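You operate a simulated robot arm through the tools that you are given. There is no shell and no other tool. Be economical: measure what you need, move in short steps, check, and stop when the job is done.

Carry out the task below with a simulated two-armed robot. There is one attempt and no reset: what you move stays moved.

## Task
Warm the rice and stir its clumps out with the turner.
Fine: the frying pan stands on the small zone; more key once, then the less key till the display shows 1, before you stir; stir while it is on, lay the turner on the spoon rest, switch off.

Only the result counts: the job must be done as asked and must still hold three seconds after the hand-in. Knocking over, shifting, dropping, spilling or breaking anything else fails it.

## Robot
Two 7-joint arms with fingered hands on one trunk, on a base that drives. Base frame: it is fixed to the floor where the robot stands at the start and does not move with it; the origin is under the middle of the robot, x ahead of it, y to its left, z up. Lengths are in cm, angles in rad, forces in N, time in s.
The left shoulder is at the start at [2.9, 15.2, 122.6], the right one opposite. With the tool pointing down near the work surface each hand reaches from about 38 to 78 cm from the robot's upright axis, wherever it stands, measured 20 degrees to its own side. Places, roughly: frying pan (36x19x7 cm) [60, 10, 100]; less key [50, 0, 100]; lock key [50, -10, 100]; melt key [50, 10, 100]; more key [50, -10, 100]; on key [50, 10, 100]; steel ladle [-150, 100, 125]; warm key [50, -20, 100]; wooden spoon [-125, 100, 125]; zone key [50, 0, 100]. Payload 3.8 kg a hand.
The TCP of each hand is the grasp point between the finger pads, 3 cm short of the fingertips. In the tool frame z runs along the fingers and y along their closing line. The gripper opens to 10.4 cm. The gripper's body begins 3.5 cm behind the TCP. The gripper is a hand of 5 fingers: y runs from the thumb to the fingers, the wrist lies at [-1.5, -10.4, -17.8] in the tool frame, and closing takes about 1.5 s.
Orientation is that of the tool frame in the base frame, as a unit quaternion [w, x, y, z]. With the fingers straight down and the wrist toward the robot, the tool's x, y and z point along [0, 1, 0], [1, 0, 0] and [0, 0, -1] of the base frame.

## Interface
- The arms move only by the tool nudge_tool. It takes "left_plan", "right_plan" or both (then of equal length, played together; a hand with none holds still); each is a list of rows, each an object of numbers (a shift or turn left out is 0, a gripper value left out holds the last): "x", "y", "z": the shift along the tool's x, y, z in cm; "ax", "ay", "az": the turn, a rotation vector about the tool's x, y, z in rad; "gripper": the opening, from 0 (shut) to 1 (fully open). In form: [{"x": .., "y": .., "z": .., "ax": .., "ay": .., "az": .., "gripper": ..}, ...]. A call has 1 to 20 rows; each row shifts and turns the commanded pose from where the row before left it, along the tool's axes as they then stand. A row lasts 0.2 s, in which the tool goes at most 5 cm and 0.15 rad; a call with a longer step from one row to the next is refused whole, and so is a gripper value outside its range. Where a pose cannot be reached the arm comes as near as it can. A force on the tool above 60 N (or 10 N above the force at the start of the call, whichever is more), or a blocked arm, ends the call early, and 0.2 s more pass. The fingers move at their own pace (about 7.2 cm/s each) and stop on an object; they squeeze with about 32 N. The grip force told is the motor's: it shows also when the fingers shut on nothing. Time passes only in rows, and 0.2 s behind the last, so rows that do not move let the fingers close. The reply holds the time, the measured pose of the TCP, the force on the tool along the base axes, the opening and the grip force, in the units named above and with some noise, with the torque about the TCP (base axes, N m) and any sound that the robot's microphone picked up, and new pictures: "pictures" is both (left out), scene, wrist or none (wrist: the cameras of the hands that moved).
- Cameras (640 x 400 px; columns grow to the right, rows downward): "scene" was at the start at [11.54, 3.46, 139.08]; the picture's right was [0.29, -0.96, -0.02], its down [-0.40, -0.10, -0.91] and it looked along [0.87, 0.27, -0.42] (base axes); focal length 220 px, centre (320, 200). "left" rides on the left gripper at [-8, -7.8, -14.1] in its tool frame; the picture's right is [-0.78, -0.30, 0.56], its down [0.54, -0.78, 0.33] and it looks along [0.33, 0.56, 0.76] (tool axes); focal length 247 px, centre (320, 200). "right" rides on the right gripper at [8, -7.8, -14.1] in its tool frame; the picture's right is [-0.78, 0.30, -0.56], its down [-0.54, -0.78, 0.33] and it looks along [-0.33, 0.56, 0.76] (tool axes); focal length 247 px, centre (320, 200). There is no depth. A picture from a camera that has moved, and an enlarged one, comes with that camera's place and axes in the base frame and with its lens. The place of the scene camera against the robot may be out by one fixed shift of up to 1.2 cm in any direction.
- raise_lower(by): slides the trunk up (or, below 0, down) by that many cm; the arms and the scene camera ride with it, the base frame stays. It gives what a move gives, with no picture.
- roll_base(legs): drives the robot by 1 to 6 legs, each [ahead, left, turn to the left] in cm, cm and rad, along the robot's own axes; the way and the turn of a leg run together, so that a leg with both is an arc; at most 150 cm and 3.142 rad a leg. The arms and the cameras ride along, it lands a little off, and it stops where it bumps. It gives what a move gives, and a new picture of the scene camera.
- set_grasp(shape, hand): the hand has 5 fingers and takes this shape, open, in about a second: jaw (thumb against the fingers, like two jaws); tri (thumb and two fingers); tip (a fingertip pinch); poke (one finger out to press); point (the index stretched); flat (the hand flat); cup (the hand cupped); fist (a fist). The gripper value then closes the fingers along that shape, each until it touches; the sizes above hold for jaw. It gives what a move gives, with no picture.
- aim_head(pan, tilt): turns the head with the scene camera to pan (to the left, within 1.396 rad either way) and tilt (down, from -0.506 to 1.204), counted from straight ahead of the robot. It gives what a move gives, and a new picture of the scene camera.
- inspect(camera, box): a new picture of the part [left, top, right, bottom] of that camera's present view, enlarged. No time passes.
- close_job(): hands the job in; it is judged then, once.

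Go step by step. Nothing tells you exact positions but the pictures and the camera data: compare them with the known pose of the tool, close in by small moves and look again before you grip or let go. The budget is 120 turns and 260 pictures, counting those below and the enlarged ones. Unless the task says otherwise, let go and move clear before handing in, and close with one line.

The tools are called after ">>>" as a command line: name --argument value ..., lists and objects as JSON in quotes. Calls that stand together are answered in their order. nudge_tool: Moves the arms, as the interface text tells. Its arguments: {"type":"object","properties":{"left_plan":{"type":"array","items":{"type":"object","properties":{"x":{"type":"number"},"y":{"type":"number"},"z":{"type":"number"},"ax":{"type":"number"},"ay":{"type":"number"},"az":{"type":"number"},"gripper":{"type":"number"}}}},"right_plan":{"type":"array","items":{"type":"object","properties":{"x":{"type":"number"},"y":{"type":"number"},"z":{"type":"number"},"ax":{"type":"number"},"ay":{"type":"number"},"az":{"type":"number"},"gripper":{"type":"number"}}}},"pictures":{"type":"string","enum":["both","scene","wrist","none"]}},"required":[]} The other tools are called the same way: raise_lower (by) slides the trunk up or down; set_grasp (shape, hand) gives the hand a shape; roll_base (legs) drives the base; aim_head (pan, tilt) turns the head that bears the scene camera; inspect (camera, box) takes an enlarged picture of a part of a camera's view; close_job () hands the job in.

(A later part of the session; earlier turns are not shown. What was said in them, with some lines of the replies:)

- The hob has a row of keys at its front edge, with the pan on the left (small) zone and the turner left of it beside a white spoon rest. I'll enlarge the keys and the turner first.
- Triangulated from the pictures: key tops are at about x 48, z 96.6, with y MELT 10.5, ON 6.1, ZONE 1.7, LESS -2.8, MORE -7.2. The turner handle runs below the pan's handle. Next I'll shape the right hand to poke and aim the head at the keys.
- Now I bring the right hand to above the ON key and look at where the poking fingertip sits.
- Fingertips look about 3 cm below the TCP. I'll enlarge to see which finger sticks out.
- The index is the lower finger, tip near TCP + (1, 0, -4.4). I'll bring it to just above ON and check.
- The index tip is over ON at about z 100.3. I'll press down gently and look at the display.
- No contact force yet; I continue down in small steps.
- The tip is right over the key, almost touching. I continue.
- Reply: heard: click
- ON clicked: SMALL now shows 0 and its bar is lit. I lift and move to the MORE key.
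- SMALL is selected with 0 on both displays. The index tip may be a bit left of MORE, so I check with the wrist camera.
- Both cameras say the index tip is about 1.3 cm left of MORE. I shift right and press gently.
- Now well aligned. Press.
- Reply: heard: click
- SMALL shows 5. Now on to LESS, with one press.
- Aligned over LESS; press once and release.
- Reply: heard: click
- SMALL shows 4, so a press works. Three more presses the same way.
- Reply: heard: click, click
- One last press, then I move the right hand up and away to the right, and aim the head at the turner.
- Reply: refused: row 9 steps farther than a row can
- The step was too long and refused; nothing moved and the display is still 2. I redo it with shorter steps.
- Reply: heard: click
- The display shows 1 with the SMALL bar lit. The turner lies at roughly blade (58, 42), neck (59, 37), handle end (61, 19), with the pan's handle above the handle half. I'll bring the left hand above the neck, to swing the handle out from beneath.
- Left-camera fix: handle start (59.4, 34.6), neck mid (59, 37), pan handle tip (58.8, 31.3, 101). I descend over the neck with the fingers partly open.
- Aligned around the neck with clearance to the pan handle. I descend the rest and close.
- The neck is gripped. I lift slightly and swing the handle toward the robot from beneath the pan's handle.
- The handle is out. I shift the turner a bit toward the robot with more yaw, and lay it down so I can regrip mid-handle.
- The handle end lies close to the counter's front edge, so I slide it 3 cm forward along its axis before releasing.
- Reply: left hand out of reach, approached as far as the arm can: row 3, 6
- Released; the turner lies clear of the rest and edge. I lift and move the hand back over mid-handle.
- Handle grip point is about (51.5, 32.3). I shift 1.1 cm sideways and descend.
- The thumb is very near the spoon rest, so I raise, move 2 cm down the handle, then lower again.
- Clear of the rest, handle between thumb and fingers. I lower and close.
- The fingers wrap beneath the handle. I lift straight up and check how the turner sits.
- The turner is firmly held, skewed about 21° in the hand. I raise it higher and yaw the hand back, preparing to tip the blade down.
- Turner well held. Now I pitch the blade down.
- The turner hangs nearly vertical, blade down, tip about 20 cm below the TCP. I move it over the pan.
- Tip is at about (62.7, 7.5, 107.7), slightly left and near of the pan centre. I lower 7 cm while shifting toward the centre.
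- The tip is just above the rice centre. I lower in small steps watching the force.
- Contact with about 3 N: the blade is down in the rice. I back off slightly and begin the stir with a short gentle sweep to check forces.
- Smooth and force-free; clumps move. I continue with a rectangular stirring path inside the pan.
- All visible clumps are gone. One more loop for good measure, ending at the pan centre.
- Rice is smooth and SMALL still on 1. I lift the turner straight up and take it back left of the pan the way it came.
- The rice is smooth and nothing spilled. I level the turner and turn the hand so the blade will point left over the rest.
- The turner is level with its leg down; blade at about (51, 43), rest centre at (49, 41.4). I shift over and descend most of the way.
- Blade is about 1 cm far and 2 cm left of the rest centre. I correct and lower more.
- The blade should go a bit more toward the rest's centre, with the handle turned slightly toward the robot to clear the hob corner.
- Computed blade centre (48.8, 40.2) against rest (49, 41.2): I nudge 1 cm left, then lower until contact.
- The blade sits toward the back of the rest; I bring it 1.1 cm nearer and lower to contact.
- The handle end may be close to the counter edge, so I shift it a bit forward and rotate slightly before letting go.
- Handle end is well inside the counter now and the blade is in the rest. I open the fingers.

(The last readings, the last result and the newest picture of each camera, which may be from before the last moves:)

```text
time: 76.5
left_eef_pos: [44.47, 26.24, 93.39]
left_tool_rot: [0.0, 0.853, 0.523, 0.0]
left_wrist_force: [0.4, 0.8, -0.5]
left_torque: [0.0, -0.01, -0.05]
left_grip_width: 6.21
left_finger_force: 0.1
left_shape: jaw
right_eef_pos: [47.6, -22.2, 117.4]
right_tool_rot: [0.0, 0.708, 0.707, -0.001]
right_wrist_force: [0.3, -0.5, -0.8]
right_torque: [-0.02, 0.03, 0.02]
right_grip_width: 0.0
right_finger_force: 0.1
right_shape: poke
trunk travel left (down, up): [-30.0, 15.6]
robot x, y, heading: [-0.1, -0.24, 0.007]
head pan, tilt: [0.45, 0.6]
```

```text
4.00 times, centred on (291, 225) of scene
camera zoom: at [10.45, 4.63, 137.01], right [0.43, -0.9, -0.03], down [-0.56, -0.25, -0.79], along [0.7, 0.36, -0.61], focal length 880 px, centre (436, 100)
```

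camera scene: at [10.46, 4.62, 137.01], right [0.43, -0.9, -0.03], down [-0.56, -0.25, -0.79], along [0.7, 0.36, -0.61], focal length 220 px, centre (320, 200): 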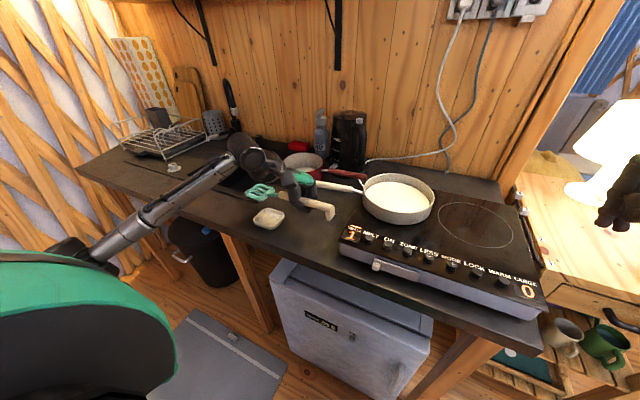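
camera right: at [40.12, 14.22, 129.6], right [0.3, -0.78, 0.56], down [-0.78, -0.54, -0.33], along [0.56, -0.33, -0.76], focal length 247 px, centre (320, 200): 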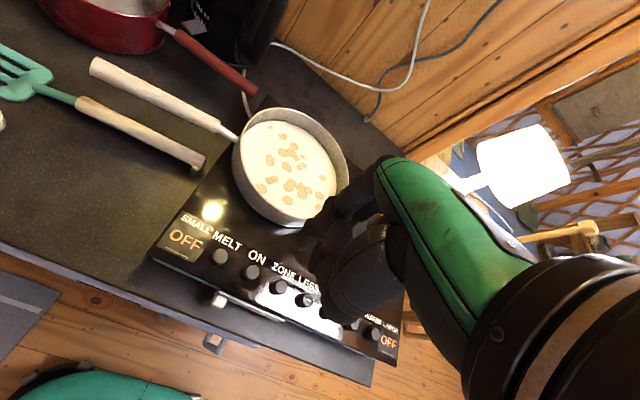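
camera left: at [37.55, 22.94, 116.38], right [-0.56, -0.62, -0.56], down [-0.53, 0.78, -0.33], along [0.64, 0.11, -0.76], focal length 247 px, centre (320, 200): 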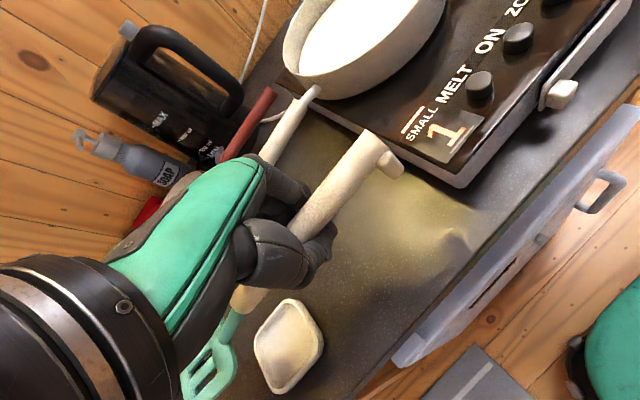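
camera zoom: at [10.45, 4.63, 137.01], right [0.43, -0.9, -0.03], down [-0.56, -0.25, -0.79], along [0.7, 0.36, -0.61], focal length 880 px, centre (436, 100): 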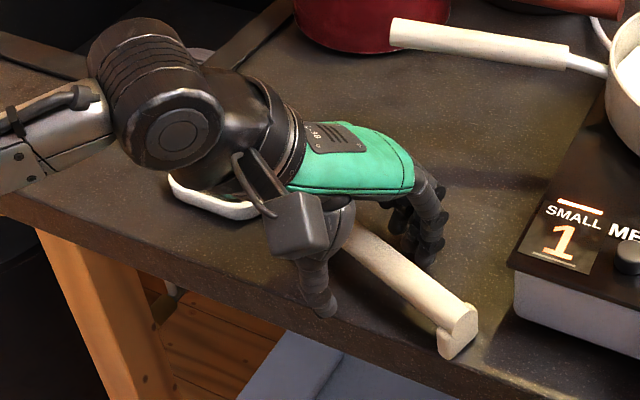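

Released and resting. I raise the left hand straight up and look.

>>> nudge_tool --left_plan '[{"z": -1.5}, {"z": -2.5}, {"z": -4}, {"z": -4}, {"z": -4}, {"z": -4}, {"z": -4}, {}]' --pictures "scene"

>>> inspect --camera "scene" --box '[235, 165, 347, 265]'

>>> inspect --camera "left" --box '[200, 100, 500, 400]'

```text
time: 78.3
left_eef_pos: [44.47, 26.22, 117.65]
left_tool_rot: [0.0, 0.853, 0.522, 0.0]
left_wrist_force: [0.1, -0.1, -0.1]
left_torque: [0.02, 0.0, -0.02]
left_grip_width: 6.18
left_finger_force: 0.1
left_shape: jaw
right_eef_pos: [47.49, -22.27, 117.5]
right_tool_rot: [0.0, 0.707, 0.707, 0.0]
right_wrist_force: [-0.3, -0.2, 0.3]
right_torque: [0.04, 0.0, 0.03]
right_grip_width: 0.0
right_finger_force: 0.1
right_shape: poke
trunk travel left (down, up): [-30.0, 15.6]
robot x, y, heading: [0.0, 0.12, 0.004]
head pan, tilt: [0.45, 0.6]
camera scene: at [10.44, 4.65, 137.01], right [0.43, -0.9, -0.03], down [-0.56, -0.25, -0.79], along [0.7, 0.36, -0.61], focal length 220 px, centre (320, 200)
```

scene: 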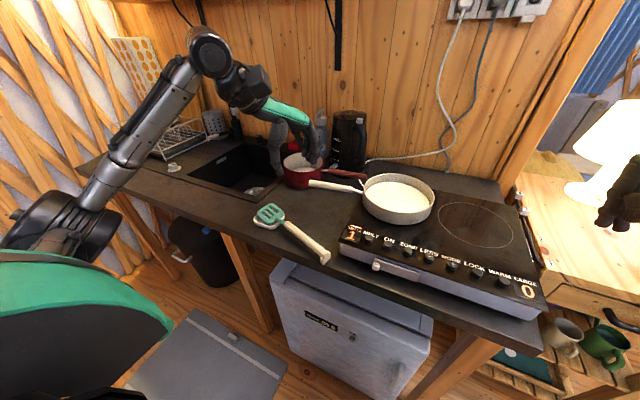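

```text
4.00 times, centred on (291, 215) of scene
camera zoom: at [10.44, 4.65, 137.01], right [0.43, -0.9, -0.03], down [-0.56, -0.25, -0.79], along [0.7, 0.36, -0.61], focal length 880 px, centre (436, 140)
```

zoom: 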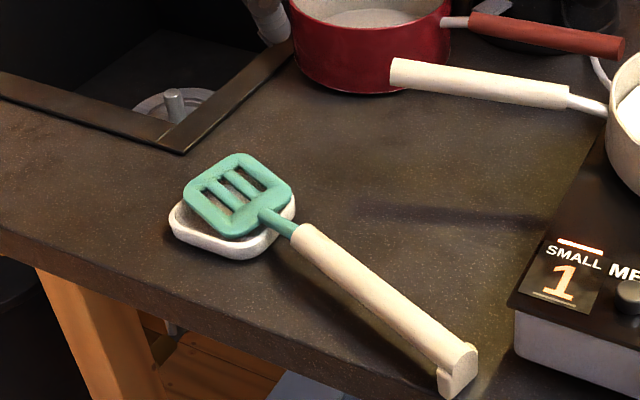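

```text
1.33 times, centred on (350, 250) of left
camera zoom: at [33.94, 22.52, 131.79], right [-0.62, -0.56, -0.56], down [-0.45, 0.83, -0.33], along [0.65, 0.04, -0.76], focal length 329 px, centre (280, 133)
```

zoom: 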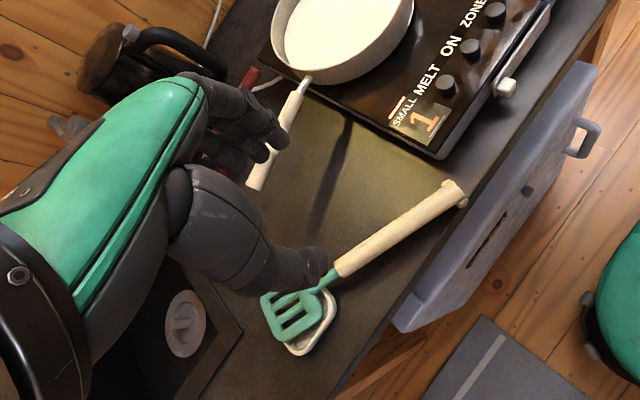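

The blade lies on the spoon rest with the handle on the counter. Now I move the right poke finger over ON to switch off.

>>> nudge_tool --left_plan '[{"x": 3}, {"x": 3}, {"z": -2}, {}, {}, {}, {}, {}, {}, {}, {}, {}]' --right_plan '[{"x": 3.93}, {"x": 3.93}, {"x": 3.93}, {"x": 3.93}, {"x": 3.93}, {"x": 3.93}, {"x": 3.93}, {"z": 4}, {"z": 4}, {"z": 4}, {"z": 3.5}, {}]' --pictures "none"

>>> aim_head --pan 0.1 --tilt 0.6

>>> inspect --camera "scene" --box '[269, 205, 349, 255]'

>>> inspect --camera "right" --box '[200, 140, 400, 290]'

```text
time: 80.9
left_eef_pos: [47.38, 31.45, 119.56]
left_tool_rot: [0.0, 0.853, 0.522, 0.0]
left_wrist_force: [0.3, 0.0, -0.5]
left_torque: [-0.02, 0.01, 0.02]
left_grip_width: 6.23
left_finger_force: 0.0
left_shape: jaw
right_eef_pos: [47.79, 5.28, 101.62]
right_tool_rot: [0.0, 0.707, 0.707, 0.001]
right_wrist_force: [0.5, 0.6, -0.7]
right_torque: [-0.01, 0.01, 0.02]
right_grip_width: 0.0
right_finger_force: 0.0
right_shape: poke
trunk travel left (down, up): [-30.0, 15.6]
robot x, y, heading: [-0.24, 0.13, 0.0]
head pan, tilt: [0.45, 0.6]
```

```text
time: 81.7
left_eef_pos: [47.28, 31.57, 119.49]
left_tool_rot: [0.0, 0.852, 0.523, 0.0]
left_wrist_force: [-0.7, 1.4, 0.3]
left_torque: [0.03, -0.02, -0.01]
left_grip_width: 6.23
left_finger_force: 0.1
left_shape: jaw
right_eef_pos: [47.59, 5.38, 101.7]
right_tool_rot: [0.001, 0.707, 0.707, 0.0]
right_wrist_force: [0.0, -0.1, -0.3]
right_torque: [0.01, 0.01, 0.0]
right_grip_width: 0.01
right_finger_force: 0.2
right_shape: poke
trunk travel left (down, up): [-30.0, 15.6]
robot x, y, heading: [0.24, 0.24, 0.004]
head pan, tilt: [0.099, 0.6]
camera scene: at [11.29, 1.68, 136.96], right [0.1, -0.99, -0.01], down [-0.62, -0.06, -0.79], along [0.78, 0.08, -0.62], focal length 220 px, centre (320, 200)
```

scene: 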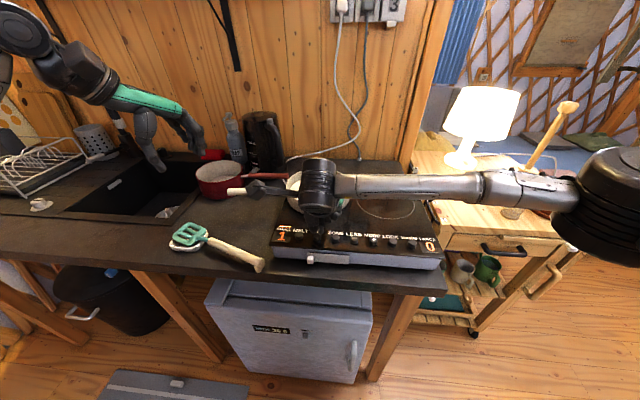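

```text
8.00 times, centred on (309, 230) of scene
camera zoom: at [11.29, 1.68, 136.96], right [0.1, -0.99, -0.01], down [-0.62, -0.06, -0.79], along [0.78, 0.08, -0.62], focal length 1761 px, centre (408, -40)
```

zoom: 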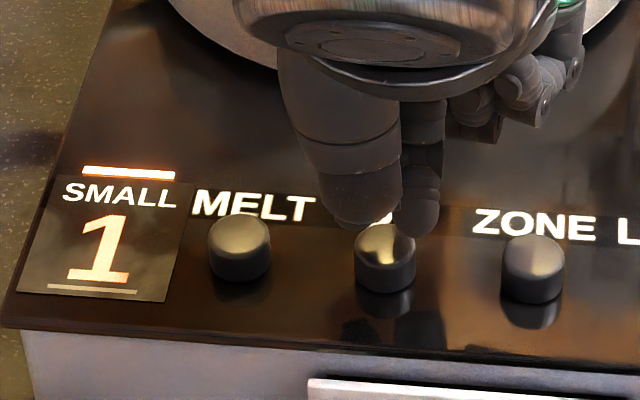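

```text
2.67 times, centred on (300, 215) of right
camera zoom: at [39.82, 13.37, 115.93], right [0.3, -0.78, 0.56], down [-0.78, -0.54, -0.33], along [0.56, -0.33, -0.76], focal length 659 px, centre (373, 160)
```

zoom: 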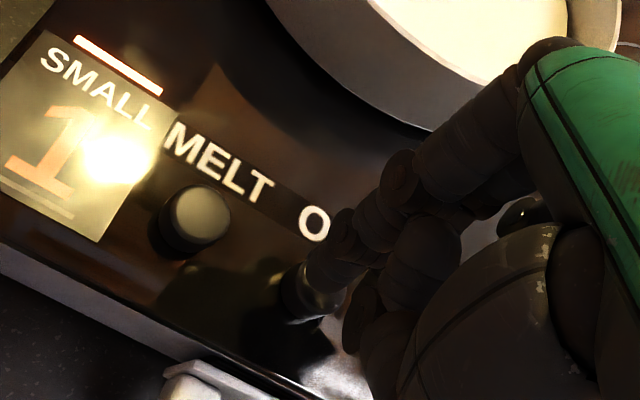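

The tip is about 0.9 cm right of ON; I shift and press.

>>> nudge_tool --right_plan '[{"x": 0.8, "y": -0.2}, {"z": 0.6}, {"z": 0.3}, {"z": 0.3}, {"z": 0.2}]' --pictures "none"

>>> inspect --camera "scene" --box '[262, 190, 454, 270]'

```text
time: 82.9
left_eef_pos: [47.39, 31.62, 119.48]
left_tool_rot: [0.0, 0.853, 0.522, 0.0]
left_wrist_force: [-0.4, -0.2, -0.3]
left_torque: [0.03, 0.02, -0.02]
left_grip_width: 6.18
left_finger_force: 0.0
left_shape: jaw
right_eef_pos: [47.15, 6.22, 100.43]
right_tool_rot: [-0.001, 0.707, 0.707, 0.0]
right_wrist_force: [0.0, 1.2, 1.4]
right_torque: [0.02, 0.02, -0.03]
right_grip_width: 0.0
right_finger_force: 0.0
right_shape: poke
trunk travel left (down, up): [-30.0, 15.6]
robot x, y, heading: [-0.1, -0.02, 0.0]
head pan, tilt: [0.099, 0.6]
heard: click
```

```text
3.33 times, centred on (358, 230) of scene
camera zoom: at [11.27, 1.67, 136.96], right [0.1, -1.0, -0.01], down [-0.62, -0.06, -0.79], along [0.78, 0.08, -0.62], focal length 734 px, centre (193, 100)
```

zoom: 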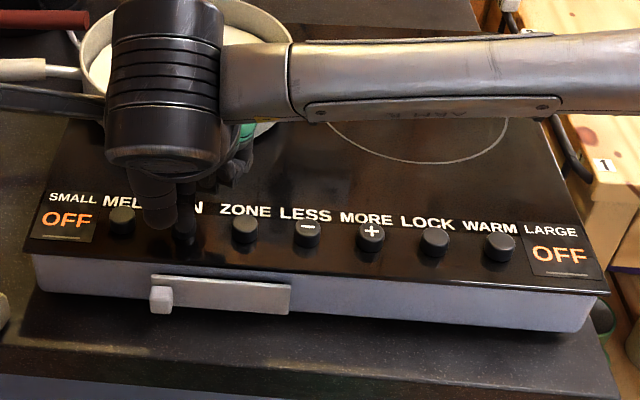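

Both displays read OFF. I raise the right hand clear and make a last check.

>>> nudge_tool --right_plan '[{"z": -1}, {"z": -3}, {"z": -4}, {"z": -4}, {"x": -4}, {"x": -4}, {"x": -4}, {"x": -4}, {"x": -4}, {}]' --pictures "scene"

>>> inspect --camera "scene" --box '[150, 150, 450, 290]'

>>> inspect --camera "scene" --box '[160, 210, 280, 285]'

```text
time: 85.1
left_eef_pos: [47.41, 31.79, 119.5]
left_tool_rot: [0.001, 0.852, 0.523, 0.0]
left_wrist_force: [-0.5, -0.1, -0.1]
left_torque: [-0.03, 0.02, -0.03]
left_grip_width: 6.21
left_finger_force: 0.1
left_shape: jaw
right_eef_pos: [47.37, -13.71, 112.44]
right_tool_rot: [-0.001, 0.707, 0.708, 0.0]
right_wrist_force: [-0.7, -0.5, -0.5]
right_torque: [-0.01, 0.02, -0.01]
right_grip_width: 0.0
right_finger_force: 0.1
right_shape: poke
trunk travel left (down, up): [-30.0, 15.6]
robot x, y, heading: [-0.07, -0.21, -0.001]
head pan, tilt: [0.099, 0.6]
camera scene: at [11.31, 1.76, 136.96], right [0.1, -1.0, -0.01], down [-0.62, -0.06, -0.79], along [0.78, 0.08, -0.62], focal length 220 px, centre (320, 200)
```

scene: 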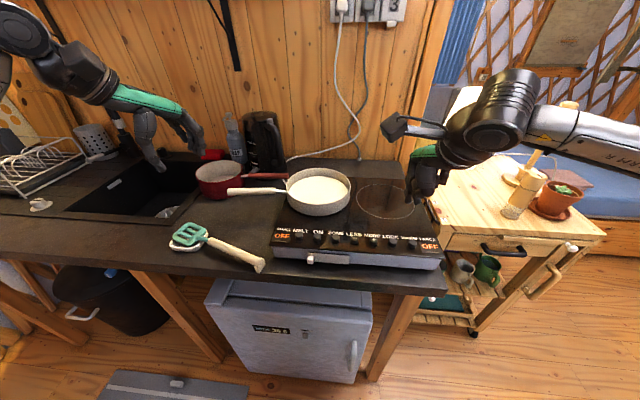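

```text
2.13 times, centred on (300, 220) of scene
camera zoom: at [11.31, 1.76, 136.96], right [0.1, -1.0, -0.01], down [-0.62, -0.06, -0.79], along [0.78, 0.08, -0.62], focal length 470 px, centre (363, 157)
```

zoom: 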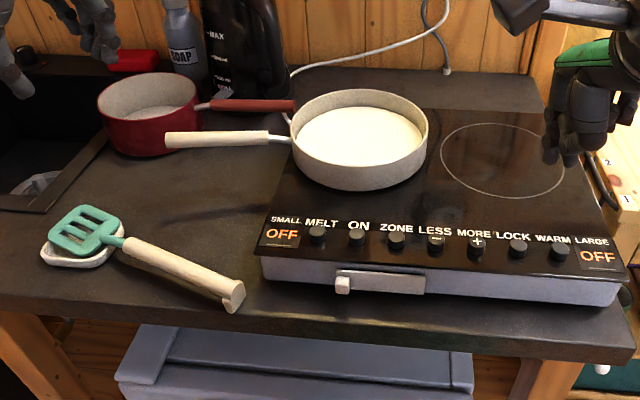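

```text
5.33 times, centred on (220, 248) of scene
camera zoom: at [11.31, 1.76, 136.96], right [0.1, -1.0, -0.01], down [-0.62, -0.06, -0.79], along [0.78, 0.08, -0.62], focal length 1174 px, centre (853, -53)
```

zoom: 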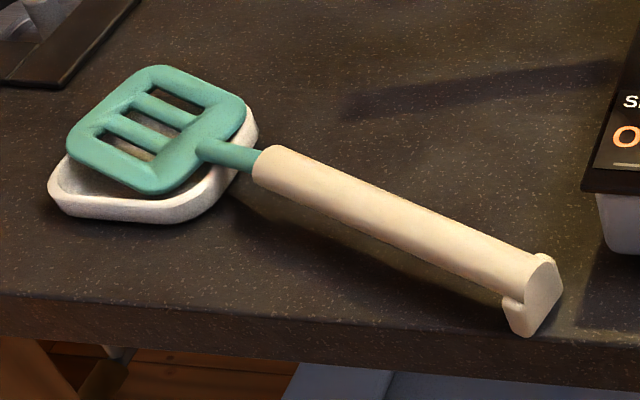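

The rice is smooth in the pan on the small zone, the hob reads OFF, and the turner's blade lies on the spoon rest with both hands clear. I hand in.

>>> close_job

```text
The job is handed in.
```

The rice is warmed and its clumps are stirred out, and the job is handed in. I pressed the more key once, then the less key down to 1, and stirred while it was on. The turner now lies on the spoon rest and both displays read OFF.
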